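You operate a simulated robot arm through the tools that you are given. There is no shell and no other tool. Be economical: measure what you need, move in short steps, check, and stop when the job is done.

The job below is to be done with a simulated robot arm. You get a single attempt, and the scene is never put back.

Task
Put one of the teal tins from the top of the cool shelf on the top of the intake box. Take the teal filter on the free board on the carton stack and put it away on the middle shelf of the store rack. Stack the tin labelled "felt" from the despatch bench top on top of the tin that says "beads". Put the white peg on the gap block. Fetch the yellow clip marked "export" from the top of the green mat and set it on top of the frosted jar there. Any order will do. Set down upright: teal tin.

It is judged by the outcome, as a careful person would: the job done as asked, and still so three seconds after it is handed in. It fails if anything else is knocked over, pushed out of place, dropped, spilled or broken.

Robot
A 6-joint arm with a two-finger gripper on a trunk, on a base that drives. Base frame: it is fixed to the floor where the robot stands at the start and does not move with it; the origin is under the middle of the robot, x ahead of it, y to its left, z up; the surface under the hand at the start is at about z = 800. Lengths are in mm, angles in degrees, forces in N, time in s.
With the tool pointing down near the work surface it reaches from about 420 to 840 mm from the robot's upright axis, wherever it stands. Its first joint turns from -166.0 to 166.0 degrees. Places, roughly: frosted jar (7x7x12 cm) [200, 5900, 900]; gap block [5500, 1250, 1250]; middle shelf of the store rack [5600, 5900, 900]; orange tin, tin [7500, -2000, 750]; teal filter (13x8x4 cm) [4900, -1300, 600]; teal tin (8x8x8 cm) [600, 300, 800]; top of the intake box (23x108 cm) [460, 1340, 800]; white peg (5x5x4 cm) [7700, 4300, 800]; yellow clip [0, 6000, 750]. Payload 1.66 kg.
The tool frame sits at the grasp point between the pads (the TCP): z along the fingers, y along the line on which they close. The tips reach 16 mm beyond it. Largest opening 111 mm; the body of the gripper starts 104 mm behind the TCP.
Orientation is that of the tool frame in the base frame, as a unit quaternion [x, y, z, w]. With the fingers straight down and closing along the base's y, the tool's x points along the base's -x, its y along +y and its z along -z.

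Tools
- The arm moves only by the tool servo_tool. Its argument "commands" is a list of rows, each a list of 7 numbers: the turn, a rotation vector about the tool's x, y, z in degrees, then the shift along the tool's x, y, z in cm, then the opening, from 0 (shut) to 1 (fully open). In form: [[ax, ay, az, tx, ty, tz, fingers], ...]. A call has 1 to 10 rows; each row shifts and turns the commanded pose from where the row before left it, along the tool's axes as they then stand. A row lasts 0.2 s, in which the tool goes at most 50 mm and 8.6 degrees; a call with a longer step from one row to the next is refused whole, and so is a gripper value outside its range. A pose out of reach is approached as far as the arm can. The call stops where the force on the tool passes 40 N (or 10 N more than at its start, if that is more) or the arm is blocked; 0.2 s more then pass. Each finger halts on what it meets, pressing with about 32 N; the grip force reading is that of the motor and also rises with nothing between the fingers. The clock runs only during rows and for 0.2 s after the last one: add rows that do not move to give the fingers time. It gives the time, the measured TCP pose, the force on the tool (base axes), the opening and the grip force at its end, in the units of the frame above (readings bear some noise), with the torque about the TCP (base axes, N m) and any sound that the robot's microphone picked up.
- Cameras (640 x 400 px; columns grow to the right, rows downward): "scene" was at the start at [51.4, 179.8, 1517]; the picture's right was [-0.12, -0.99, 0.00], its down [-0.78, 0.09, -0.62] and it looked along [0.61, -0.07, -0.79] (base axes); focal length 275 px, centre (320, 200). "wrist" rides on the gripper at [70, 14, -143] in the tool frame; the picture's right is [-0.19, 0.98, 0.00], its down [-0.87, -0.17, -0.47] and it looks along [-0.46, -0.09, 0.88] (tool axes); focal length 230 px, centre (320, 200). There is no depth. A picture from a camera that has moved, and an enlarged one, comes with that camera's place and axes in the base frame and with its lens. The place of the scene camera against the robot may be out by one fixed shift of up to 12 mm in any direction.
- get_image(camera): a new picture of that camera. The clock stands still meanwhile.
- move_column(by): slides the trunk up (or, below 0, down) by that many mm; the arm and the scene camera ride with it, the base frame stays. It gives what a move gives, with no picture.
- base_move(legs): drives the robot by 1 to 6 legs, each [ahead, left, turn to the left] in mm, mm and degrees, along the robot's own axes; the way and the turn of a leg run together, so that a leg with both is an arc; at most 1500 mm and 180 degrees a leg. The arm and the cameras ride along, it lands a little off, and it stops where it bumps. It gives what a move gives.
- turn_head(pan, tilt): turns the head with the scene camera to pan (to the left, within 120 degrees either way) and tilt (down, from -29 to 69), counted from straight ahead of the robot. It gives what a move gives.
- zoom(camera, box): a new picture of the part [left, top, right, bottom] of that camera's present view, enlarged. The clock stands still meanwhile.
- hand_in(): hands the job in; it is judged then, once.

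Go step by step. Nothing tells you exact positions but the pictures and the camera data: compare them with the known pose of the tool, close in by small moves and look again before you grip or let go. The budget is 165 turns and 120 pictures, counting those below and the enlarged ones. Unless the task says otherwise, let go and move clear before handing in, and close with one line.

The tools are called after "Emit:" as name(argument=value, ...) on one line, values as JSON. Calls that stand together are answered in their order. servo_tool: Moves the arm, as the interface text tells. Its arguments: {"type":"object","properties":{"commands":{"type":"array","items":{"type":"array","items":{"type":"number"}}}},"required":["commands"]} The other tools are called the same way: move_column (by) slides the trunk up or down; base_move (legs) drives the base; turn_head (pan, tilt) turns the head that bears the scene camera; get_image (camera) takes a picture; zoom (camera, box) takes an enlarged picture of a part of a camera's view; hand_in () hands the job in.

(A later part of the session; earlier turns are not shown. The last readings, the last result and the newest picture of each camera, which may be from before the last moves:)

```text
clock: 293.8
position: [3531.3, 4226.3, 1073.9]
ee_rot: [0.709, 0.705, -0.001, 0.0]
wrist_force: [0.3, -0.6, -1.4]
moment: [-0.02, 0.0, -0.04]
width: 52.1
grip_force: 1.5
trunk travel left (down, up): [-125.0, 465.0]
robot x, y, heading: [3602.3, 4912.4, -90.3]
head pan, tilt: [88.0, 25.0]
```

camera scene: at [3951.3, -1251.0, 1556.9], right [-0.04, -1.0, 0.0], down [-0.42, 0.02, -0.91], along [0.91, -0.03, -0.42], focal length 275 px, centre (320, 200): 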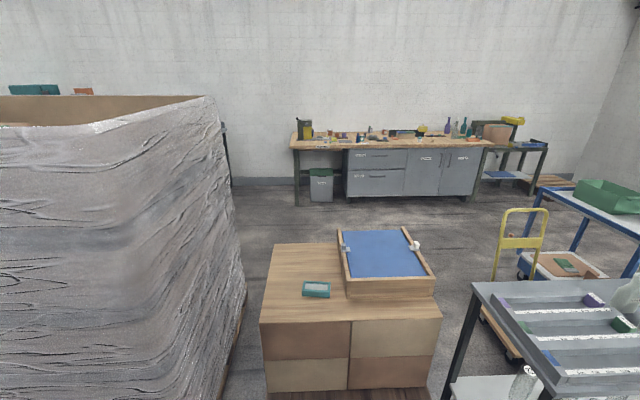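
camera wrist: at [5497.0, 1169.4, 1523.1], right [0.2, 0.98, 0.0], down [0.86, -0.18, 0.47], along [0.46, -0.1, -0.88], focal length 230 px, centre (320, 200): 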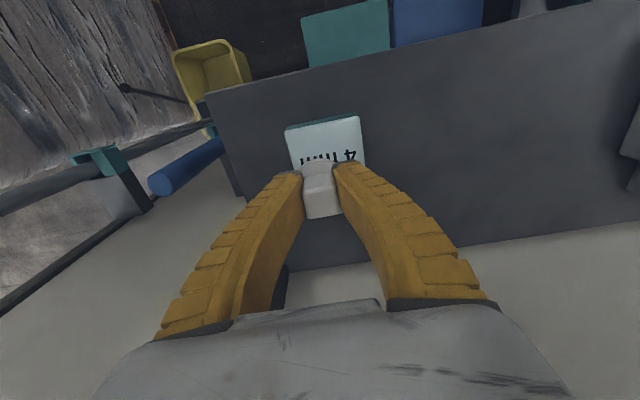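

Emit:
base_move(legs=[[0, 0, 90], [1500, 0, 0], [1330, 0, 0], [0, 0, -90], [1500, 0, 0], [1500, 0, 0]])

Emit:
base_move(legs=[[1500, 0, 0]])

Emit:
turn_head(pan=0, tilt=15)

Emit:
get_image(camera="scene")

```text
clock: 329.1
position: [6280.4, 1208.0, 1075.4]
ee_rot: [0.716, 0.699, -0.001, 0.0]
wrist_force: [-0.3, 0.3, -0.4]
moment: [0.0, 0.01, -0.02]
width: 51.9
grip_force: 1.5
trunk travel left (down, up): [-125.0, 465.0]
robot x, y, heading: [6365.2, 1890.2, -91.3]
head pan, tilt: [88.0, 25.0]
```

```text
clock: 336.5
position: [6262.6, -284.0, 1074.9]
ee_rot: [0.712, 0.702, 0.0, 0.0]
wrist_force: [1.1, 0.7, -1.0]
moment: [0.03, -0.01, 0.03]
width: 52.1
grip_force: 1.6
trunk travel left (down, up): [-125.0, 465.0]
robot x, y, heading: [6338.8, 401.7, -90.6]
head pan, tilt: [88.0, 25.0]
```

```text
clock: 338.1
position: [6263.5, -282.6, 1074.5]
ee_rot: [0.712, 0.702, -0.001, 0.0]
wrist_force: [-0.2, 0.6, 0.8]
moment: [0.0, 0.0, 0.01]
width: 52.1
grip_force: 1.1
trunk travel left (down, up): [-125.0, 465.0]
robot x, y, heading: [6341.7, 401.2, -90.6]
head pan, tilt: [0.0, 15.0]
```

```text
52 pictures are left
camera scene: at [6526.1, 323.6, 1573.1], right [-1.0, 0.01, 0.0], down [0.0, 0.26, -0.97], along [-0.01, -0.97, -0.26], focal length 275 px, centre (320, 200)
```

scene: 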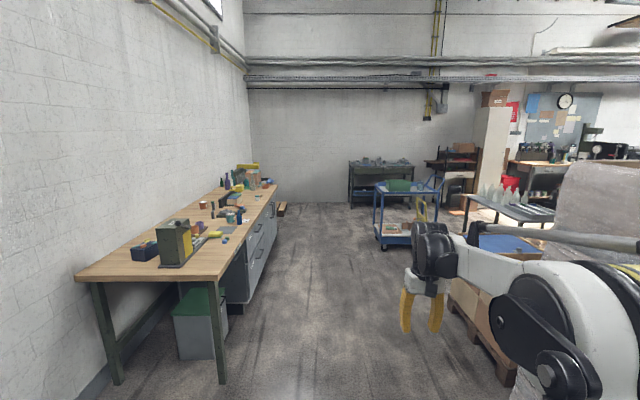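

The despatch bench is on the left (front edge x≈7120, top z≈745). Drive to y≈-1900 and turn to face it.

Emit:
base_move(legs=[[1500, 0, 0], [800, 0, 0], [0, 0, 90.5]])

Emit:
turn_head(pan=0, tilt=28)

Emit:
get_image(camera="scene")

```text
clock: 353.2
position: [6984.3, -1980.8, 1074.9]
ee_rot: [0.014, 1.0, -0.001, 0.001]
wrist_force: [-0.4, 0.2, 0.1]
moment: [0.0, -0.02, 0.01]
width: 52.2
grip_force: 1.7
trunk travel left (down, up): [-125.0, 465.0]
robot x, y, heading: [6303.5, -1895.4, -1.4]
head pan, tilt: [0.0, 15.0]
```

```text
clock: 354.0
position: [6983.7, -1980.8, 1074.5]
ee_rot: [0.014, 1.0, -0.001, 0.001]
wrist_force: [0.5, -0.5, -0.7]
moment: [-0.02, 0.01, 0.02]
width: 52.0
grip_force: 1.6
trunk travel left (down, up): [-125.0, 465.0]
robot x, y, heading: [6298.8, -1893.0, -1.2]
head pan, tilt: [0.0, 28.0]
```

```text
51 pictures are left
camera scene: at [6374.0, -1707.2, 1552.2], right [-0.02, -1.0, 0.0], down [-0.47, 0.01, -0.88], along [0.88, -0.02, -0.47], focal length 275 px, centre (320, 200)
```

scene: 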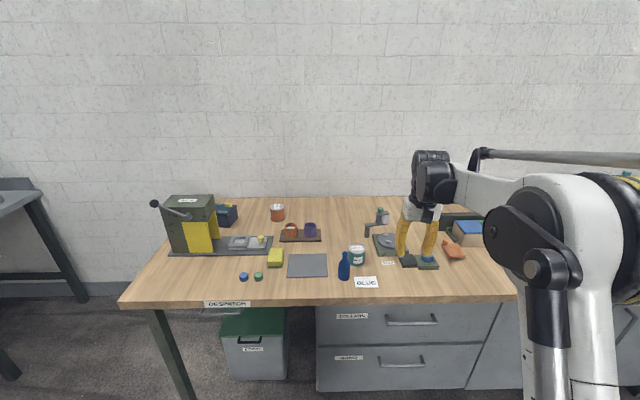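

Emit:
zoom(camera="scene", box=[220, 190, 400, 300])

Emit:
zoom(camera="scene", box=[360, 180, 520, 280])

```text
3.56 times, centred on (310, 245) of scene
camera zoom: at [6374.0, -1707.2, 1552.2], right [-0.02, -1.0, 0.0], down [-0.47, 0.01, -0.88], along [0.88, -0.02, -0.47], focal length 978 px, centre (356, 40)
```

zoom: 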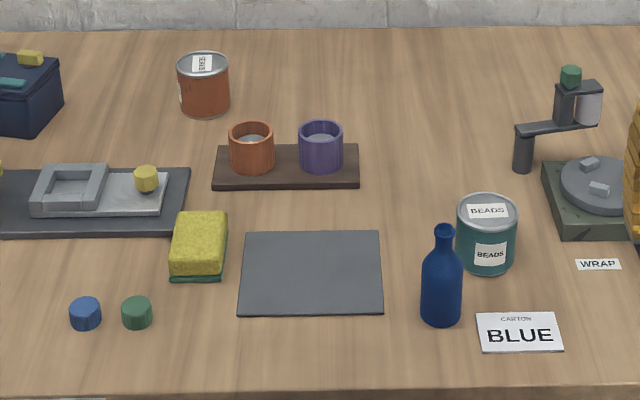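

```text
4.00 times, centred on (440, 230) of scene
camera zoom: at [6374.0, -1707.2, 1552.2], right [-0.02, -1.0, 0.0], down [-0.47, 0.01, -0.88], along [0.88, -0.02, -0.47], focal length 1100 px, centre (-160, 80)
```

zoom: 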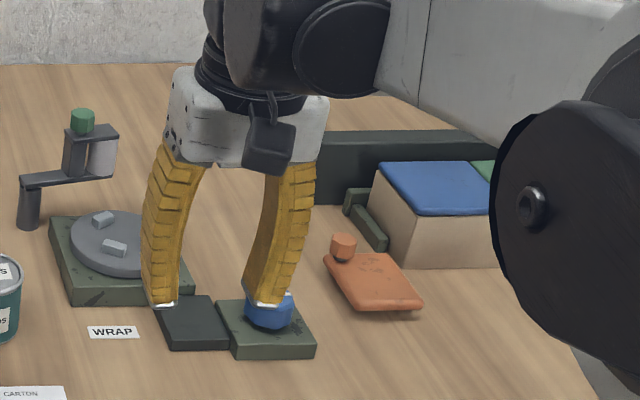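

Emit:
zoom(camera="scene", box=[262, 196, 294, 226])

```text
13.33 times, centred on (278, 211) of scene
camera zoom: at [6374.0, -1707.2, 1552.2], right [-0.02, -1.0, 0.0], down [-0.47, 0.01, -0.88], along [0.88, -0.02, -0.47], focal length 3668 px, centre (880, 53)
```

zoom: 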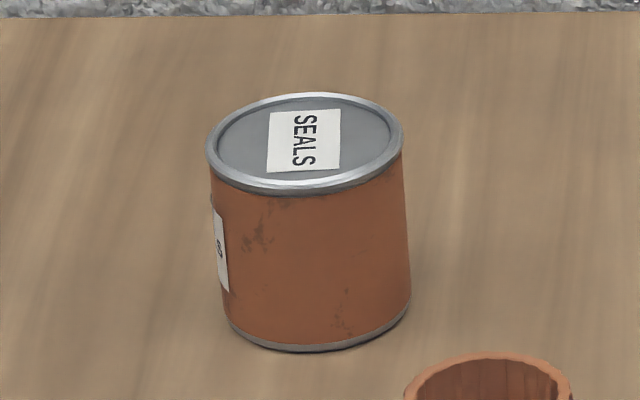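

That orange tin says SEALS, so the felt tin is elsewhere on the bench. I'll strafe right to see the rest.

Emit:
base_move(legs=[[0, -800, 0]])

Emit:
get_image(camera="scene")

```text
clock: 358.3
position: [6965.7, -2783.5, 1074.7]
ee_rot: [0.012, 1.0, -0.001, 0.001]
wrist_force: [0.3, 0.1, -0.5]
moment: [0.04, 0.01, -0.03]
width: 52.1
grip_force: 1.3
trunk travel left (down, up): [-125.0, 465.0]
robot x, y, heading: [6282.9, -2697.6, -1.4]
head pan, tilt: [0.0, 28.0]
```

```text
47 pictures are left
camera scene: at [6354.8, -2510.7, 1552.2], right [-0.02, -1.0, 0.0], down [-0.47, 0.01, -0.88], along [0.88, -0.02, -0.47], focal length 275 px, centre (320, 200)
```

scene: 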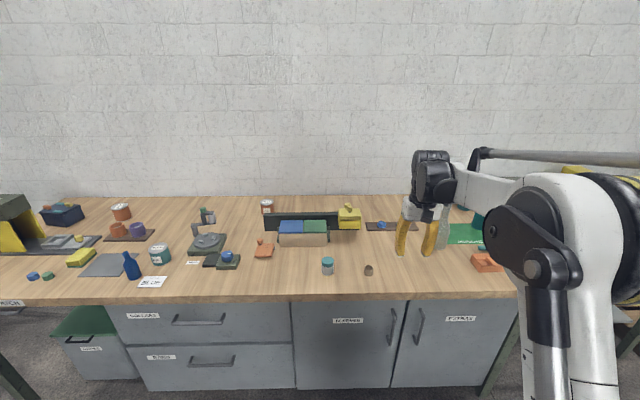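

Emit:
zoom(camera="scene", box=[250, 190, 340, 280])

```text
4.44 times, centred on (295, 235) of scene
camera zoom: at [6354.8, -2510.7, 1552.2], right [-0.02, -1.0, 0.0], down [-0.47, 0.01, -0.88], along [0.88, -0.02, -0.47], focal length 1223 px, centre (431, 44)
```

zoom: 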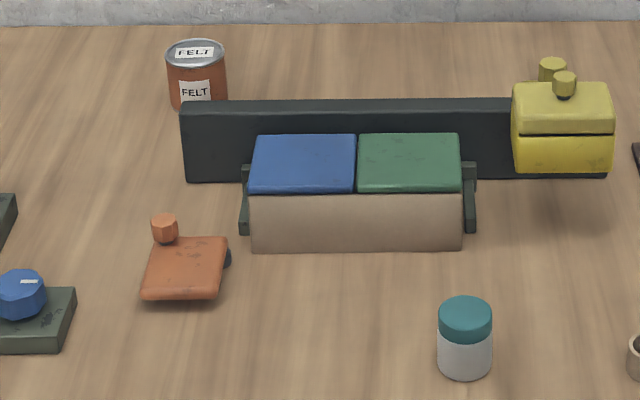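

The FELT tin stands behind the dispenser at about (7688,-2250); the BEADS tin is at about (7309,-1887). I'll drive close in front of the felt tin.

Emit:
base_move(legs=[[0, 480, 1.3], [490, 0, 0]])

Emit:
get_image(camera="wrist")

Emit:
turn_head(pan=-10, tilt=40)

Emit:
get_image(camera="scene")

```text
clock: 363.6
position: [7461.5, -2281.8, 1074.3]
ee_rot: [-0.001, 1.0, -0.001, 0.001]
wrist_force: [-0.2, -1.1, -0.9]
moment: [0.02, 0.05, 0.01]
width: 52.4
grip_force: 1.6
trunk travel left (down, up): [-125.0, 465.0]
robot x, y, heading: [6775.8, -2218.2, 0.3]
head pan, tilt: [0.0, 28.0]
```

```text
45 pictures are left
camera wrist: at [7390.5, -2269.5, 1216.6], right [0.19, 0.98, 0.0], down [0.87, -0.16, 0.47], along [0.47, -0.09, -0.88], focal length 230 px, centre (320, 200)
```

wrist: 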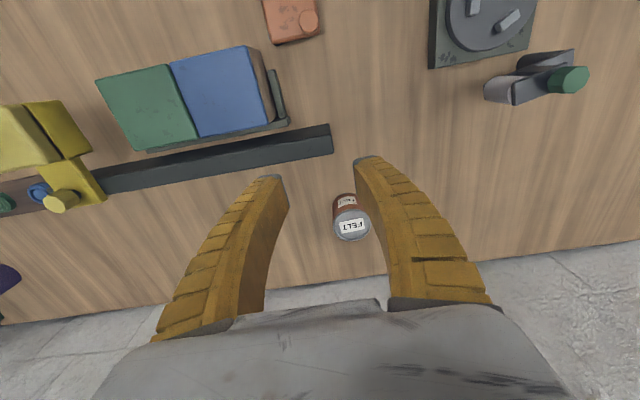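

```text
clock: 364.4
position: [7460.3, -2281.3, 1075.4]
ee_rot: [-0.001, 1.0, -0.001, 0.001]
wrist_force: [0.5, 0.4, 0.0]
moment: [0.02, 0.01, 0.0]
width: 52.1
grip_force: 1.4
trunk travel left (down, up): [-125.0, 465.0]
robot x, y, heading: [6776.5, -2218.1, 0.2]
head pan, tilt: [-10.0, 40.0]
```

```text
44 pictures are left
camera scene: at [6835.7, -2041.8, 1533.6], right [-0.17, -0.99, 0.0], down [-0.63, 0.11, -0.77], along [0.76, -0.13, -0.64], focal length 275 px, centre (320, 200)
```

scene: 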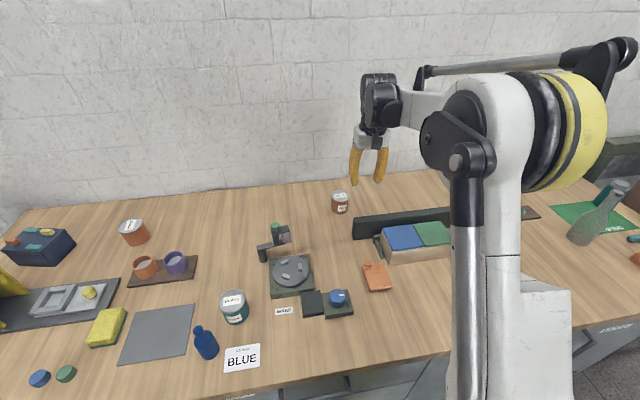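

Felt tin is at about (7657,-2259), top z≈835–855. Creep in 40 mm more, open wide and reach above it.

Emit:
base_move(legs=[[40, 0, 0]])

Emit:
servo_tool(commands=[[0, 0, 0, -3.8, 0.55, 1, 1], [0, 0, 0, -3.8, 0.55, 2, 1], [0, 0, 0, -3.8, 0.55, 3, 1], [0, 0, 0, -3.8, 0.55, 3, 1], [0, 0, 0, 0, 0, 3, 1]])

Emit:
get_image(camera="wrist")

```text
clock: 365.3
position: [7502.2, -2281.9, 1074.9]
ee_rot: [-0.002, 1.0, -0.001, 0.001]
wrist_force: [0.6, 0.0, -1.0]
moment: [0.0, 0.02, 0.01]
width: 52.2
grip_force: 1.6
trunk travel left (down, up): [-125.0, 465.0]
robot x, y, heading: [6818.7, -2212.0, 0.5]
head pan, tilt: [-10.0, 40.0]
```

```text
clock: 366.5
position: [7653.0, -2259.2, 954.2]
ee_rot: [-0.001, 1.0, -0.001, 0.001]
wrist_force: [1.4, 0.7, -0.1]
moment: [-0.01, 0.05, 0.0]
width: 111.0
grip_force: 0.0
trunk travel left (down, up): [-125.0, 465.0]
robot x, y, heading: [6817.8, -2216.3, 0.1]
head pan, tilt: [-10.0, 40.0]
```

```text
43 pictures are left
camera wrist: at [7582.6, -2246.0, 1096.5], right [0.19, 0.98, 0.0], down [0.87, -0.16, 0.47], along [0.47, -0.09, -0.88], focal length 230 px, centre (320, 200)
```

wrist: 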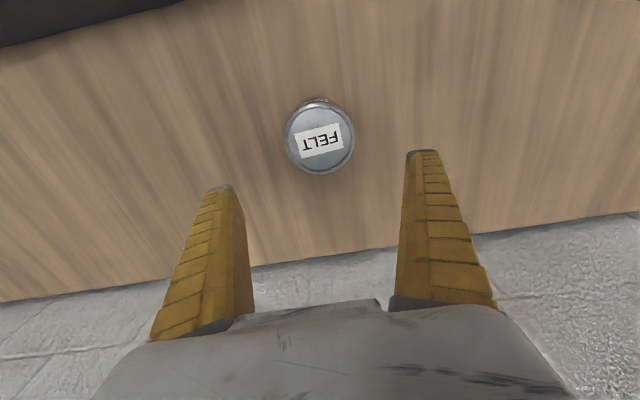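

Tin centre is (7641,-2257). Lower around it to z≈815 and grip.

Emit:
servo_tool(commands=[[0, 0, 0, 1.2, 0.2, 3.5, 1], [0, 0, 0, 0, 0, 4, 1], [0, 0, 0, 0, 0, 4, 1], [0, 0, 0, 0, 0, 2.2, 1], [0, 0, 0, 0, 0, 0, 0.5], [0, 0, 0, 0, 0, 0, 0], [0, 0, 0, 0, 0, 0, 0], [0, 0, 0, 0, 0, 0, 0]])

Emit:
get_image(camera="wrist")

```text
clock: 368.3
position: [7641.6, -2258.4, 817.5]
ee_rot: [-0.001, 1.0, -0.001, 0.0]
wrist_force: [-0.5, 0.9, -0.3]
moment: [0.03, 0.02, 0.03]
width: 65.2
grip_force: 32.4
trunk travel left (down, up): [-125.0, 465.0]
robot x, y, heading: [6818.2, -2212.1, 0.2]
head pan, tilt: [-10.0, 40.0]
```

```text
42 pictures are left
camera wrist: at [7570.9, -2245.4, 959.8], right [0.19, 0.98, 0.0], down [0.87, -0.16, 0.47], along [0.47, -0.09, -0.88], focal length 230 px, centre (320, 200)
```

wrist: 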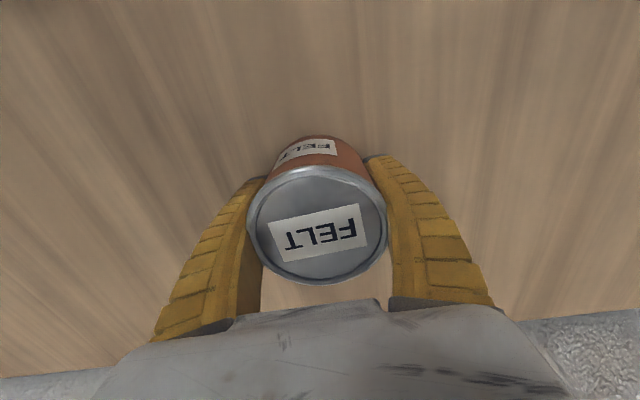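

Gripped. Lift clear and carry it over towards the beads tin, stopping short to look.

Emit:
servo_tool(commands=[[0, 0, 0, 0, 0, -3, 0], [0, 0, 0, 0, 0, -4.5, 0], [0, 0, 0, 0, 0, -4.5, 0], [0, 0, 0, 0, 0, -4.5, 0], [0, 0, 0, 0, 0, -4.5, 0], [0, 0, 0, 4, 0, 0, 0], [0, 0, 0, 4, 2.5, 0, 0], [0, 0, 0, 4, 2.5, 0, 0], [0, 0, 0, 4, 2.5, 0, 0], [0, 0, 0, 4, 2.5, 0, 0]])

Emit:
servo_tool(commands=[[0, 0, 0, 4, 2.5, 0, 0], [0, 0, 0, 4, 2.5, 0, 0], [0, 0, 0, 4, 2.5, 0, 0], [0, 0, 0, 4, 2.5, 0, 0], [0, 0, 0, 4, 2.5, 0, 0], [0, 0, 0, 4, 2.5, 0, 0], [0, 0, 0, 0, 4, 0, 0]])

Emit:
get_image(camera="wrist")

Emit:
turn_head(pan=5, tilt=45)

Emit:
get_image(camera="scene")

```text
clock: 370.5
position: [7439.5, -2158.0, 1027.7]
ee_rot: [-0.001, 1.0, -0.001, 0.001]
wrist_force: [0.2, -0.6, -1.7]
moment: [0.0, -0.03, 0.01]
width: 64.6
grip_force: 32.3
trunk travel left (down, up): [-125.0, 465.0]
robot x, y, heading: [6811.7, -2213.9, 0.1]
head pan, tilt: [-10.0, 40.0]
```

```text
clock: 372.1
position: [7200.4, -1968.1, 1025.9]
ee_rot: [-0.002, 1.0, -0.001, 0.001]
wrist_force: [0.1, 0.4, -2.3]
moment: [-0.02, -0.03, 0.01]
width: 64.7
grip_force: 32.1
trunk travel left (down, up): [-125.0, 465.0]
robot x, y, heading: [6816.2, -2215.1, 0.0]
head pan, tilt: [-10.0, 40.0]
```

```text
41 pictures are left
camera wrist: at [7128.3, -1955.2, 1168.5], right [0.19, 0.98, 0.0], down [0.87, -0.16, 0.47], along [0.47, -0.09, -0.88], focal length 230 px, centre (320, 200)
```

wrist: 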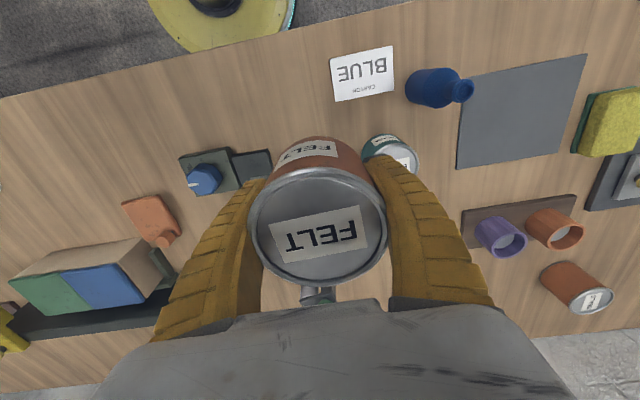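

```text
clock: 372.8
position: [7200.1, -1970.7, 1027.0]
ee_rot: [0.0, 1.0, -0.001, 0.001]
wrist_force: [0.4, -0.6, -2.9]
moment: [-0.03, -0.03, 0.01]
width: 64.7
grip_force: 31.8
trunk travel left (down, up): [-125.0, 465.0]
robot x, y, heading: [6817.8, -2216.3, 0.6]
head pan, tilt: [5.0, 45.0]
```

```text
40 pictures are left
camera scene: at [6873.0, -2019.9, 1526.3], right [0.09, -1.0, 0.0], down [-0.7, -0.06, -0.71], along [0.7, 0.06, -0.71], focal length 275 px, centre (320, 200)
```

scene: 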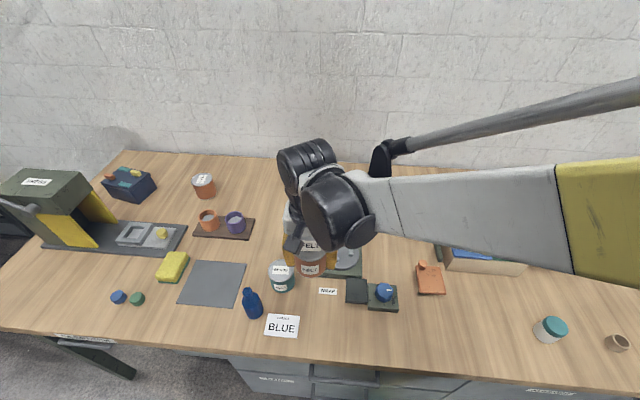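

Beads tin is at about (7258,-1872). I'll shift the hand sideways for an unobstructed look at its lid.

Emit:
servo_tool(commands=[[0, 0, 0, 0, -4, 0, 0], [0, 0, 0, 0, -3, 0, 0]])

Emit:
zoom(camera="wrist", box=[340, 80, 500, 220])

Emit:
zoom(camera="scene", box=[240, 220, 340, 320])

```text
clock: 373.4
position: [7201.2, -2039.5, 1026.8]
ee_rot: [-0.001, 1.0, 0.0, 0.001]
wrist_force: [-0.2, 0.1, -3.6]
moment: [0.03, -0.01, 0.01]
width: 64.3
grip_force: 32.2
trunk travel left (down, up): [-125.0, 465.0]
robot x, y, heading: [6816.6, -2215.9, 0.3]
head pan, tilt: [5.0, 45.0]
```

```text
2.86 times, centred on (420, 150) of wrist
camera zoom: at [7129.2, -2026.9, 1168.8], right [0.19, 0.98, 0.0], down [0.87, -0.16, 0.47], along [0.47, -0.09, -0.88], focal length 657 px, centre (34, 343)
```

zoom: 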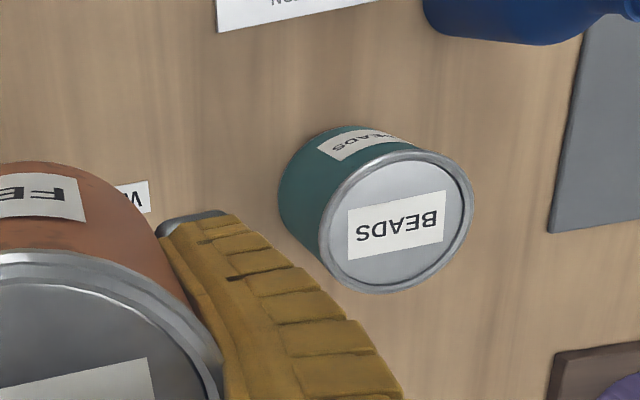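

```text
4.00 times, centred on (290, 270) of scene
camera zoom: at [6872.9, -2020.3, 1526.4], right [0.09, -1.0, 0.0], down [-0.7, -0.06, -0.71], along [0.7, 0.07, -0.71], focal length 1100 px, centre (440, -80)
```

zoom: 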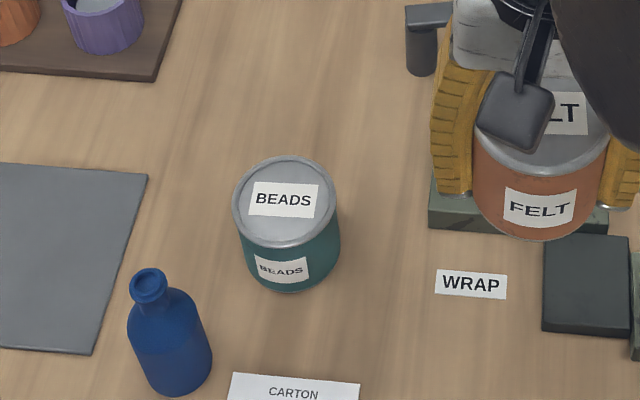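

Lid centre is about (7257,-1872,z≈860). Move the felt tin over it and lower partway.

Emit:
servo_tool(commands=[[0, 0, 0, -1.5, 4.19, 0, 0], [0, 0, 0, -1.5, 4.19, 0, 0], [0, 0, 0, -1.5, 4.19, 0, 0], [0, 0, 0, -1.5, 4.18, 0, 0], [0, 0, 0, 0, 0, 4, 0], [0, 0, 0, 0, 0, 3.5, 0], [0, 0, 0, 0, 0, 0, 0]])

Emit:
zoom(camera="scene", box=[220, 200, 340, 320])

Emit:
get_image(camera="wrist")

```text
clock: 375.0
position: [7258.9, -1870.8, 950.8]
ee_rot: [-0.001, 1.0, 0.0, 0.001]
wrist_force: [0.6, 0.3, -2.4]
moment: [-0.02, 0.01, 0.03]
width: 64.3
grip_force: 32.1
trunk travel left (down, up): [-125.0, 465.0]
robot x, y, heading: [6815.9, -2216.1, 0.3]
head pan, tilt: [5.0, 45.0]
```

```text
3.33 times, centred on (280, 260) of scene
camera zoom: at [6873.1, -2019.6, 1526.3], right [0.09, -1.0, 0.0], down [-0.7, -0.07, -0.71], along [0.7, 0.07, -0.71], focal length 917 px, centre (453, 0)
```

zoom: 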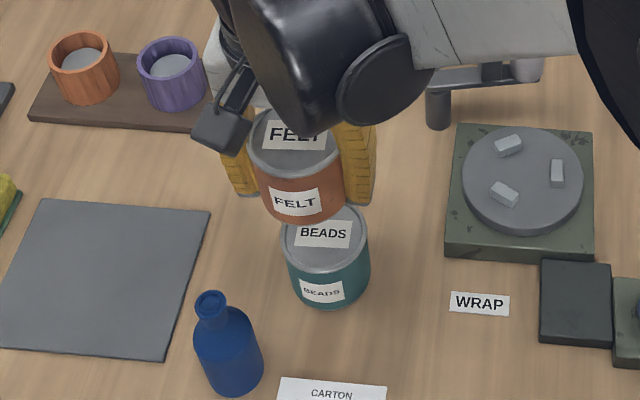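

```text
36 pictures are left
camera wrist: at [7188.8, -1857.6, 1092.9], right [0.19, 0.98, 0.0], down [0.87, -0.16, 0.47], along [0.47, -0.09, -0.88], focal length 230 px, centre (320, 200)
```

wrist: 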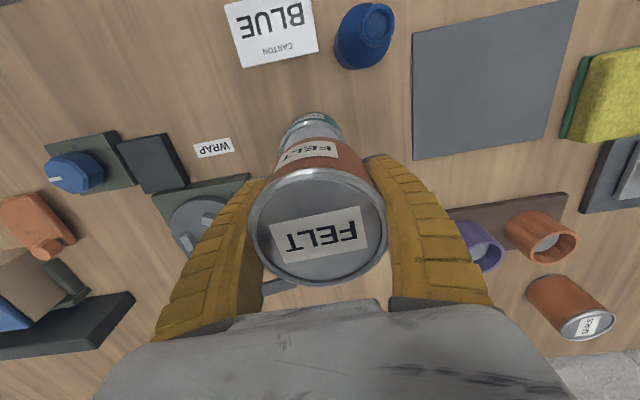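

Alignment looks good within a few millimetres; a small −y correction, then lower gently.

Emit:
servo_tool(commands=[[0, 0, 0, 0, -0.25, 1, 0], [0, 0, 0, 0, 0, 1, 0], [0, 0, 0, 0, 0, 0.5, 0]])

Emit:
zoom(camera="scene", box=[240, 210, 320, 300])

```text
clock: 375.8
position: [7260.0, -1873.9, 926.9]
ee_rot: [-0.001, 1.0, -0.002, 0.001]
wrist_force: [-0.4, 0.2, -2.6]
moment: [0.03, 0.01, -0.03]
width: 64.2
grip_force: 32.3
trunk travel left (down, up): [-125.0, 465.0]
robot x, y, heading: [6819.0, -2214.8, 0.2]
head pan, tilt: [5.0, 45.0]
```

```text
4.44 times, centred on (280, 255) of scene
camera zoom: at [6873.1, -2019.6, 1526.3], right [0.09, -1.0, 0.0], down [-0.7, -0.07, -0.71], along [0.7, 0.07, -0.71], focal length 1223 px, centre (498, -44)
```

zoom: 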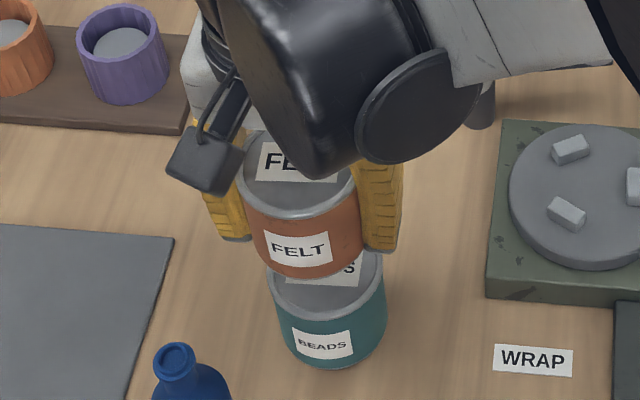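

The scene view shows the felt tin ~5 mm too far left; correct that and lower a bit more, then recheck.

Emit:
servo_tool(commands=[[0, 0, 0, 0, -0.5, 0.5, 0], [0, 0, 0, 0, 0, 0.8, 0], [0, 0, 0, 0, 0, 0.4, 0]])

Emit:
zoom(camera="scene", box=[240, 210, 320, 300])

```text
clock: 376.6
position: [7261.5, -1878.4, 909.3]
ee_rot: [-0.002, 1.0, -0.001, 0.002]
wrist_force: [-0.3, -0.9, -2.6]
moment: [0.02, 0.01, -0.01]
width: 64.4
grip_force: 32.3
trunk travel left (down, up): [-125.0, 465.0]
robot x, y, heading: [6815.5, -2218.9, 0.4]
head pan, tilt: [5.0, 45.0]
```

```text
4.44 times, centred on (280, 255) of scene
camera zoom: at [6873.1, -2019.6, 1526.3], right [0.09, -1.0, 0.0], down [-0.7, -0.07, -0.71], along [0.7, 0.07, -0.71], focal length 1223 px, centre (498, -44)
```

zoom: 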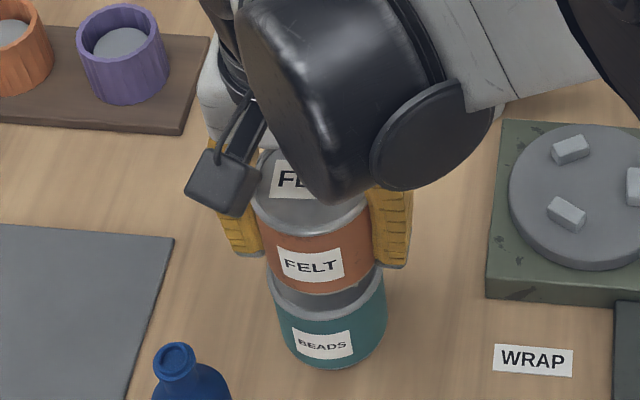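

Emit:
servo_tool(commands=[[0, 0, 0, 0, -0.1, 0.6, 0], [0, 0, 0, 0, 0, 0.3, 0], [0, 0, 0, 0, 0, 0.2, 0]])

Emit:
zoom(camera="scene", box=[250, 230, 310, 300])

```text
clock: 377.4
position: [7260.1, -1879.7, 898.9]
ee_rot: [-0.002, 1.0, 0.0, 0.0]
wrist_force: [-1.2, 0.1, -2.7]
moment: [0.0, 0.01, 0.0]
width: 64.2
grip_force: 32.1
trunk travel left (down, up): [-125.0, 465.0]
robot x, y, heading: [6817.4, -2214.4, 0.4]
head pan, tilt: [5.0, 45.0]
```

```text
5.71 times, centred on (280, 265) of scene
camera zoom: at [6873.1, -2019.7, 1526.3], right [0.09, -1.0, 0.0], down [-0.7, -0.07, -0.71], along [0.7, 0.07, -0.71], focal length 1572 px, centre (549, -171)
```

zoom: 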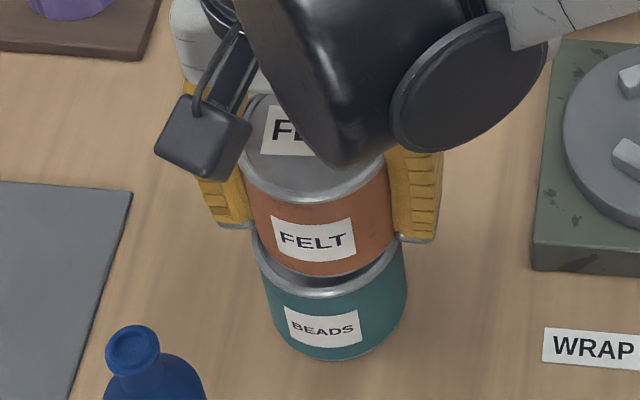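

Emit:
servo_tool(commands=[[0, 0, 0, 0, 0, 0.3, 0], [0, 0, 0, 0, 0, 0.2, 0], [0, 0, 0, 0, 0, 0.2, 0]])

Emit:
zoom(camera="scene", box=[250, 230, 310, 300])

```text
clock: 378.2
position: [7260.1, -1879.0, 892.3]
ee_rot: [-0.002, 1.0, -0.001, 0.001]
wrist_force: [0.0, -0.4, -3.1]
moment: [0.0, -0.03, -0.02]
width: 64.2
grip_force: 31.0
trunk travel left (down, up): [-125.0, 465.0]
robot x, y, heading: [6818.4, -2215.9, 0.2]
head pan, tilt: [5.0, 45.0]
```

```text
5.71 times, centred on (280, 265) of scene
camera zoom: at [6873.1, -2019.7, 1526.3], right [0.09, -1.0, 0.0], down [-0.7, -0.07, -0.71], along [0.7, 0.07, -0.71], focal length 1572 px, centre (549, -171)
```

zoom: 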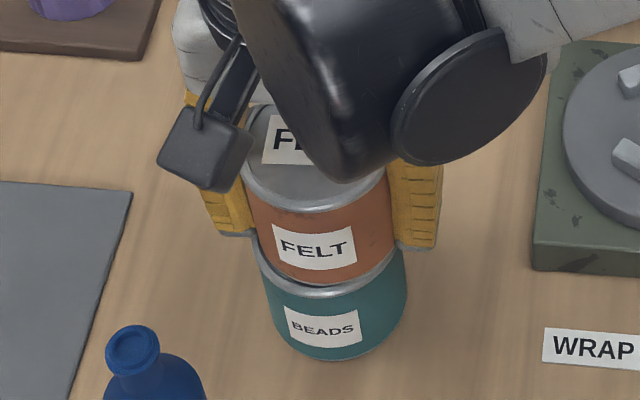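

Emit:
servo_tool(commands=[[0, 0, 0, 0, 0, 0.2, 0], [0, 0, 0, 0, 0, 0.15, 0], [0, 0, 0, 0, 0, 0.1, 0]])

```text
clock: 379.0
position: [7259.9, -1880.1, 887.2]
ee_rot: [-0.003, 1.0, -0.001, 0.002]
wrist_force: [1.8, 1.9, 15.9]
moment: [0.34, 0.35, -0.03]
width: 64.5
grip_force: 31.7
trunk travel left (down, up): [-125.0, 465.0]
robot x, y, heading: [6819.5, -2215.5, 0.2]
head pan, tilt: [5.0, 45.0]
```

Contact. One look before release.

Emit:
zoom(camera="scene", box=[250, 230, 310, 300])

Emit:
get_image(camera="wrist")

```text
5.71 times, centred on (280, 265) of scene
camera zoom: at [6872.3, -2020.2, 1526.7], right [0.09, -1.0, 0.0], down [-0.7, -0.07, -0.71], along [0.7, 0.07, -0.71], focal length 1572 px, centre (549, -171)
```

zoom: 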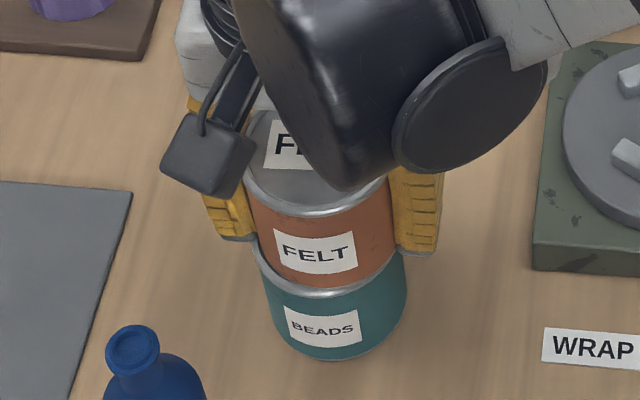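

```text
30 pictures are left
camera wrist: at [7189.5, -1867.2, 1029.5], right [0.19, 0.98, 0.0], down [0.86, -0.16, 0.47], along [0.47, -0.09, -0.88], focal length 230 px, centre (320, 200)
```

wrist: 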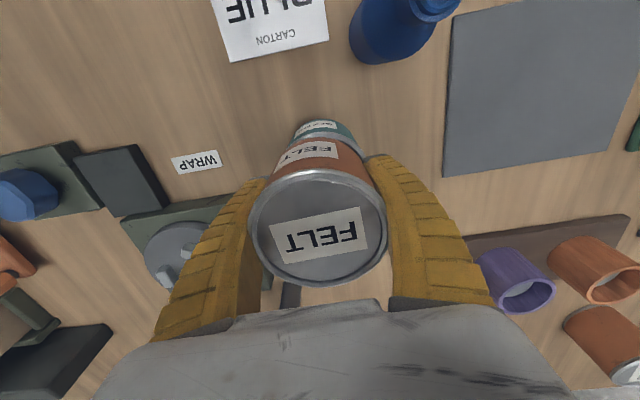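

The felt tin sits ~5 mm too far back. Raise slightly, shift 4 mm toward the robot, set down again.

Emit:
servo_tool(commands=[[0, 0, 0, 0, 0, -0.4, 0], [0, 0, 0, 0.4, 0, 0, 0], [0, 0, 0, 0, 0, 0.25, 0], [0, 0, 0, 0, 0, 0.15, 0]])

```text
clock: 380.0
position: [7256.5, -1879.5, 887.8]
ee_rot: [-0.002, 1.0, 0.0, 0.002]
wrist_force: [2.8, 2.3, 13.9]
moment: [0.31, 0.25, -0.07]
width: 64.3
grip_force: 31.9
trunk travel left (down, up): [-125.0, 465.0]
robot x, y, heading: [6819.1, -2216.0, 0.2]
head pan, tilt: [5.0, 45.0]
```

Set. Release and lift clear.

Emit:
servo_tool(commands=[[0, 0, 0, 0, 0, 0, 0.7], [0, 0, 0, 0, 0, 0, 0.9], [0, 0, 0, 0, 0, 0, 0.9], [0, 0, 0, 0, 0, -4, 0.9], [0, 0, 0, 0, 0, -5, 0.9], [0, 0, 0, 0, 0, -5, 0.9], [0, 0, 0, 0, 0, -4, 0.9]])

Emit:
get_image(camera="scene")

```text
clock: 381.6
position: [7255.8, -1881.4, 1067.6]
ee_rot: [-0.001, 1.0, -0.001, 0.001]
wrist_force: [-0.1, -0.3, -0.6]
moment: [-0.02, 0.0, 0.0]
width: 100.6
grip_force: 0.9
trunk travel left (down, up): [-125.0, 465.0]
robot x, y, heading: [6813.6, -2215.0, 0.1]
head pan, tilt: [5.0, 45.0]
```

```text
29 pictures are left
camera scene: at [6872.7, -2020.0, 1526.4], right [0.09, -1.0, 0.0], down [-0.7, -0.07, -0.71], along [0.7, 0.07, -0.71], focal length 275 px, centre (320, 200)
```

scene: 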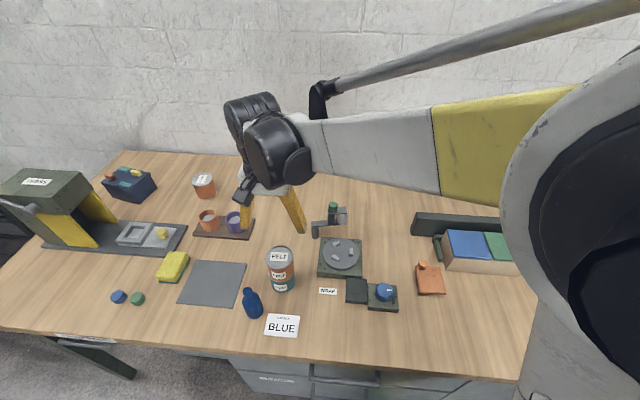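

The felt tin is stacked. Now back off, turn to face the carton stack from the east side.

Emit:
base_move(legs=[[-600, 0, 0], [0, 850, 0], [0, 0, -180]])

Emit:
turn_head(pan=0, tilt=40)

Emit:
get_image(camera="scene")

```text
clock: 396.6
position: [5766.7, -1694.9, 1066.6]
ee_rot: [1.0, 0.0, -0.001, 0.0]
wrist_force: [0.1, -0.4, -0.5]
moment: [-0.01, 0.0, -0.01]
width: 100.7
grip_force: 0.4
trunk travel left (down, up): [-125.0, 465.0]
robot x, y, heading: [6205.9, -1360.2, -180.1]
head pan, tilt: [5.0, 45.0]
```

```text
clock: 397.2
position: [5765.0, -1694.6, 1067.0]
ee_rot: [1.0, 0.0, 0.0, -0.001]
wrist_force: [0.0, 0.3, 0.1]
moment: [0.01, 0.0, 0.04]
width: 100.6
grip_force: 0.0
trunk travel left (down, up): [-125.0, 465.0]
robot x, y, heading: [6208.0, -1357.8, -179.9]
head pan, tilt: [0.0, 40.0]
```

```text
28 pictures are left
camera scene: at [6137.5, -1552.5, 1533.6], right [0.0, 1.0, 0.0], down [0.64, 0.0, -0.77], along [-0.77, 0.0, -0.64], focal length 275 px, centre (320, 200)
```

scene: 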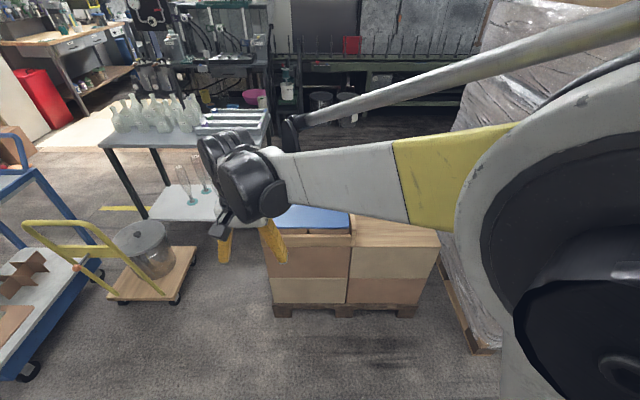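

The way in is clear. Drive in to x≈5665 and bring the hand over the filter.

Emit:
base_move(legs=[[540, -90, 0]])

Emit:
servo_tool(commands=[[0, 0, 0, -2.0, -3.75, 0, 1], [0, 0, 0, -2.0, -3.75, 0, 1], [0, 0, 0, -2.0, -3.75, 0, 1], [0, 0, 0, -2.0, -3.75, 0, 1], [0, 0, 0, -2.0, -3.75, 1.5, 1], [0, 0, 0, -2.0, -3.75, 1.5, 1], [0, 0, 0, -2.0, -3.75, 2, 1], [0, 0, 0, -2.0, -3.75, 2, 1], [0, 0, 0, -2.0, -3.75, 2, 1]])

Emit:
get_image(camera="wrist")

```text
clock: 400.4
position: [5223.4, -1612.9, 1067.5]
ee_rot: [1.0, 0.005, -0.001, 0.0]
wrist_force: [-0.4, 0.0, -0.5]
moment: [0.01, -0.01, 0.02]
width: 100.5
grip_force: 0.3
trunk travel left (down, up): [-125.0, 465.0]
robot x, y, heading: [5660.7, -1274.4, -179.4]
head pan, tilt: [0.0, 40.0]
```

```text
clock: 402.4
position: [5041.1, -1275.6, 977.6]
ee_rot: [1.0, 0.005, -0.001, 0.0]
wrist_force: [0.3, 0.0, 0.7]
moment: [0.0, 0.01, -0.02]
width: 110.8
grip_force: 0.0
trunk travel left (down, up): [-125.0, 465.0]
robot x, y, heading: [5664.0, -1275.2, -179.2]
head pan, tilt: [0.0, 40.0]
```

```text
27 pictures are left
camera wrist: at [5110.2, -1289.5, 1119.4], right [-0.18, -0.98, 0.0], down [-0.87, 0.16, 0.47], along [-0.47, 0.09, -0.88], focal length 230 px, centre (320, 200)
```

wrist: 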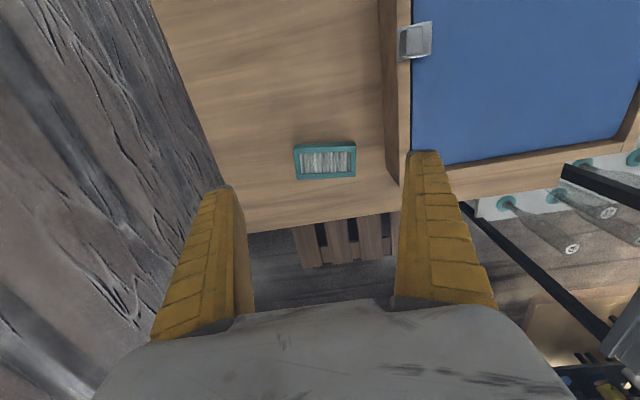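

The filter (13 cm along y) must be gripped across its 8 cm side, and leaned so that it can later go between shelves. I'll yaw the hand ~96° and then tilt it, checking that the arm follows.

Emit:
servo_tool(commands=[[0, 0, 8, 0, 0, 0, 1], [0, 0, 8, 0, 0, 0, 1], [0, 0, 8, 0, 0, 0, 1], [0, 0, 8, 0, 0, 0, 1], [0, 0, 8, 0, 0, 0, 1], [0, 0, 8, 0, 0, 0, 1], [0, 0, 8, 0, 0, 0, 1], [0, 0, 8, 0, 0, 0, 1], [0, 0, 8, 0, 0, 0, 1], [0, 0, 8, 0, 0, 0, 1]])

Emit:
servo_tool(commands=[[0, 0, 8, 0, 0, 0, 1], [0, 0, 8, 0, 0, 0, 1], [0, -7, 0, 0, 0, 0, 1], [0, -7, 0, 0, 0, 0, 1], [0, -7, 0, 0, 0, 0, 1], [0, -7, 0, 0, 0, 0, 1], [0, -7, 0, 0, 0, 0, 1]])

Emit:
get_image(camera="wrist")

```text
clock: 404.6
position: [5039.4, -1276.4, 978.3]
ee_rot: [0.768, -0.64, -0.001, 0.0]
wrist_force: [0.0, 0.4, 0.1]
moment: [-0.02, -0.01, 0.0]
width: 110.9
grip_force: 0.1
trunk travel left (down, up): [-125.0, 465.0]
robot x, y, heading: [5659.5, -1277.3, -179.4]
head pan, tilt: [0.0, 40.0]
```

```text
clock: 406.2
position: [5041.4, -1277.3, 977.3]
ee_rot: [-0.641, 0.705, 0.204, 0.222]
wrist_force: [-0.2, -0.5, -0.2]
moment: [0.05, -0.01, 0.0]
width: 110.8
grip_force: 0.1
trunk travel left (down, up): [-125.0, 465.0]
robot x, y, heading: [5659.0, -1274.7, -179.4]
head pan, tilt: [0.0, 40.0]
```

```text
26 pictures are left
camera wrist: at [5013.8, -1415.3, 1054.3], right [-0.96, 0.25, 0.11], down [0.21, 0.42, 0.88], along [0.17, 0.87, -0.45], focal length 230 px, centre (320, 200)
```

wrist: 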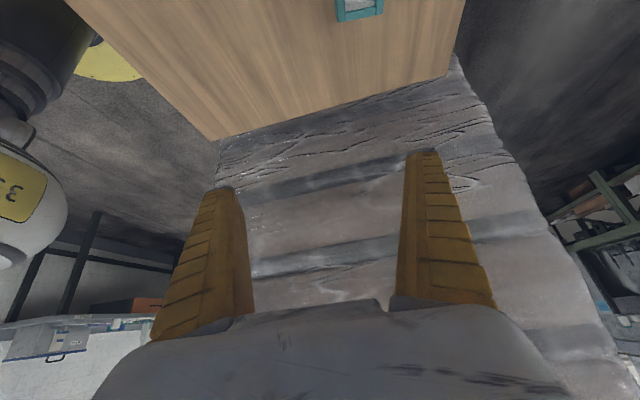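

The arm follows, but leaning this way the camera would come close to the tray's frame. I'll lean the other way instead: undo the tilt and yaw back 180°.

Emit:
servo_tool(commands=[[0, 7, 0, 0, 0, 0, 1], [0, 7, 0, 0, 0, 0, 1], [0, 7, 0, 0, 0, 0, 1], [0, 7, 0, 0, 0, 0, 1], [0, 7, 0, 0, 0, 0, 1], [0, 0, -8.2, 0, 0, 0, 1], [0, 0, -8.2, 0, 0, 0, 1], [0, 0, -8.2, 0, 0, 0, 1], [0, 0, -8.2, 0, 0, 0, 1], [0, 0, -8.2, 0, 0, 0, 1]])

Emit:
servo_tool(commands=[[0, 0, -8.2, 0, 0, 0, 1], [0, 0, -8.2, 0, 0, 0, 1], [0, 0, -8.2, 0, 0, 0, 1], [0, 0, -8.2, 0, 0, 0, 1], [0, 0, -8.2, 0, 0, 0, 1], [0, 0, -8.2, 0, 0, 0, 1], [0, 0, -8.2, 0, 0, 0, 1], [0, 0, -8.2, 0, 0, 0, 1], [0, 0, -8.2, 0, 0, 0, 1], [0, 0, -8.2, 0, 0, 0, 1]])

Emit:
servo_tool(commands=[[0, 0, -8.2, 0, 0, 0, 1], [0, 0, -8.2, 0, 0, 0, 1], [0, 0, -8.2, 0, 0, 0, 1], [0, 0, -8.2, 0, 0, 0, 1], [0, 0, -8.2, 0, 0, 0, 1], [0, 0, -8.2, 0, 0, 0, 1], [0, 0, -8.2, 0, 0, 0, 1], [0, 0, 0, 0, 0, 0, 1]])

Emit:
get_image(camera="wrist")

```text
clock: 408.4
position: [5041.8, -1277.3, 977.4]
ee_rot: [0.89, -0.457, -0.001, 0.001]
wrist_force: [0.2, 0.5, 0.9]
moment: [0.0, 0.01, 0.01]
width: 110.9
grip_force: 0.1
trunk travel left (down, up): [-125.0, 465.0]
robot x, y, heading: [5662.7, -1274.0, -179.3]
head pan, tilt: [0.0, 40.0]
```

```text
clock: 410.6
position: [5040.2, -1278.2, 978.8]
ee_rot: [0.971, 0.239, -0.001, -0.001]
wrist_force: [0.1, -0.5, -0.4]
moment: [0.02, 0.02, 0.0]
width: 110.9
grip_force: 0.0
trunk travel left (down, up): [-125.0, 465.0]
robot x, y, heading: [5659.3, -1275.7, -179.6]
head pan, tilt: [0.0, 40.0]
```

```text
clock: 412.4
position: [5040.7, -1276.3, 978.5]
ee_rot: [0.737, 0.676, -0.001, -0.001]
wrist_force: [0.0, 1.0, -0.2]
moment: [0.02, 0.02, 0.0]
width: 110.9
grip_force: 0.1
trunk travel left (down, up): [-125.0, 465.0]
robot x, y, heading: [5662.1, -1277.4, -179.1]
head pan, tilt: [0.0, 40.0]
```

```text
25 pictures are left
camera wrist: at [5059.8, -1209.6, 1120.3], right [0.96, -0.27, 0.0], down [-0.24, -0.85, 0.47], along [-0.13, -0.45, -0.88], focal length 230 px, centre (320, 200)
```

wrist: 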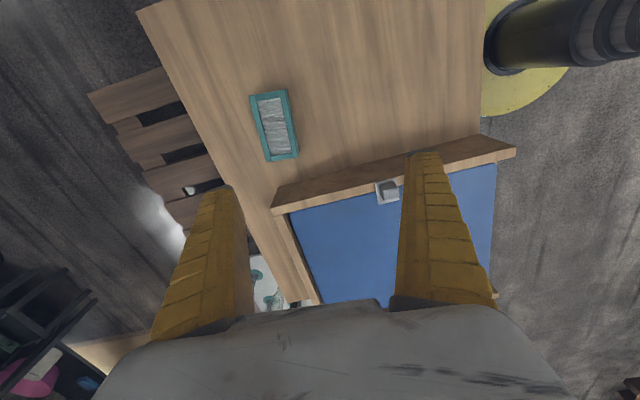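

Filter centre is (4946,-1268), top z≈635, its long axis 5.6° off. Lower the trunk, align the yaw and go above it.

Emit:
move_column(by=-120)

Emit:
servo_tool(commands=[[0, 0, 5.6, 0, 0, 0, 1], [0, 0, 0, 0.2, -3.15, 0, 1], [0, 0, 0, 0.2, -3.15, 0, 1], [0, 0, 0, 0.2, -3.15, 0, 1], [0, -7.6, 0, 0, 0, 0, 1], [0, -7.6, 0, 0, 0, 0, 1], [0, -7.6, 0, 0, 0, 0, 1], [0, -7.6, 0, 0, 0, 0, 1], [0, -7.6, 0, 0, 0, 0, 1]])

Emit:
get_image(camera="wrist")

```text
clock: 413.9
position: [5040.4, -1275.6, 857.2]
ee_rot: [0.737, 0.676, 0.0, -0.001]
wrist_force: [-0.4, 0.5, 0.2]
moment: [-0.02, -0.03, 0.0]
width: 110.9
grip_force: 0.1
trunk travel left (down, up): [-5.0, 585.0]
robot x, y, heading: [5658.9, -1277.1, -179.3]
head pan, tilt: [0.0, 40.0]
```

```text
clock: 415.9
position: [4949.0, -1253.6, 858.5]
ee_rot: [0.727, 0.604, -0.252, 0.208]
wrist_force: [-0.2, -0.2, -0.8]
moment: [0.0, 0.01, -0.01]
width: 111.0
grip_force: 0.1
trunk travel left (down, up): [-5.0, 585.0]
robot x, y, heading: [5663.1, -1276.8, -179.2]
head pan, tilt: [0.0, 40.0]
```

```text
24 pictures are left
camera wrist: at [4987.8, -1116.5, 927.2], right [0.94, -0.33, 0.11], down [-0.23, -0.35, 0.91], along [-0.26, -0.88, -0.41], focal length 230 px, centre (320, 200)
```

wrist: 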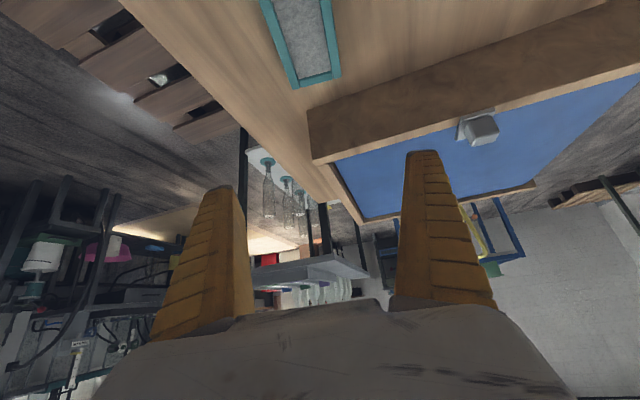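

Emit:
servo_tool(commands=[[0, 0, 0, 2.47, 0, 3.15, 1], [0, 0, 0, 2.47, 0, 3.15, 1], [0, 0, 0, 2.47, 0, 3.15, 1], [0, 0, 0, 1.85, 0, 2.36, 1]])

Emit:
get_image(camera="wrist")

```text
clock: 416.9
position: [4948.1, -1253.5, 706.8]
ee_rot: [0.727, 0.604, -0.251, 0.208]
wrist_force: [-0.4, 0.0, -0.3]
moment: [0.0, 0.03, -0.03]
width: 110.8
grip_force: 0.1
trunk travel left (down, up): [-5.0, 585.0]
robot x, y, heading: [5665.9, -1276.5, -179.3]
head pan, tilt: [0.0, 40.0]
```

```text
23 pictures are left
camera wrist: at [4986.8, -1116.4, 776.4], right [0.94, -0.33, 0.11], down [-0.23, -0.35, 0.9], along [-0.26, -0.88, -0.41], focal length 230 px, centre (320, 200)
```

wrist: 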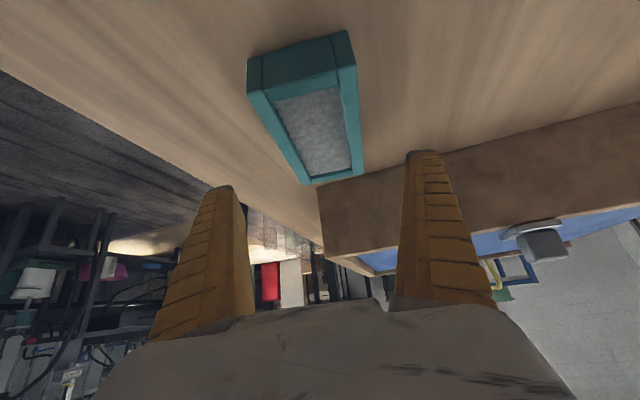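

Filter is between the fingers; the board is at about z 610. Descend to z≈636 and close.

Emit:
servo_tool(commands=[[0, 0, 0, 1.85, 0.2, 2.36, 1], [0, 0, 0, 1.54, 0, 1.97, 1], [0, 0, 0, 0.93, 0, 1.18, 1], [0, 0, 0, 0, 0, 0, 1]])

Emit:
get_image(camera="wrist")

```text
clock: 417.9
position: [4951.9, -1254.7, 636.9]
ee_rot: [0.727, 0.605, -0.251, 0.207]
wrist_force: [-0.1, -0.2, -0.5]
moment: [-0.02, 0.0, 0.0]
width: 110.9
grip_force: 0.0
trunk travel left (down, up): [-5.0, 585.0]
robot x, y, heading: [5667.6, -1275.8, -179.2]
head pan, tilt: [0.0, 40.0]
```

```text
22 pictures are left
camera wrist: at [4989.5, -1117.0, 706.1], right [0.94, -0.33, 0.11], down [-0.23, -0.35, 0.9], along [-0.26, -0.88, -0.41], focal length 230 px, centre (320, 200)
```

wrist: 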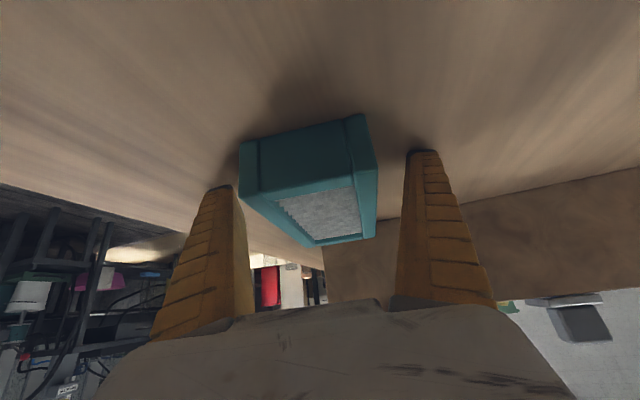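

Emit:
servo_tool(commands=[[0, 0, 0, 0, 0, 0, 0.7], [0, 0, 0, 0, 0, 0, 0.5], [0, 0, 0, 0, 0, 0, 0], [0, 0, 0, 0, 0, 0, 0], [0, 0, 0, 0, 0, 0, 0]])

Emit:
get_image(camera="wrist")

```text
clock: 419.1
position: [4951.1, -1255.3, 638.1]
ee_rot: [0.727, 0.604, -0.251, 0.207]
wrist_force: [3.6, -0.6, 14.5]
moment: [-0.36, -0.28, 0.16]
width: 68.7
grip_force: 32.5
trunk travel left (down, up): [-5.0, 585.0]
robot x, y, heading: [5661.1, -1276.0, -179.3]
head pan, tilt: [0.0, 40.0]
```

```text
21 pictures are left
camera wrist: at [4990.0, -1117.1, 707.2], right [0.94, -0.33, 0.11], down [-0.23, -0.35, 0.91], along [-0.26, -0.88, -0.41], focal length 230 px, centre (320, 200)
```

wrist: 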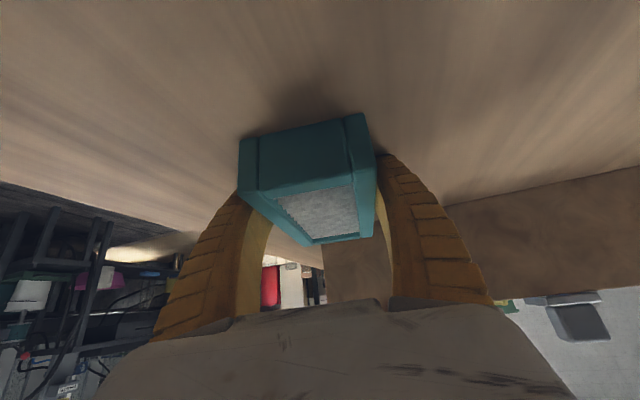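

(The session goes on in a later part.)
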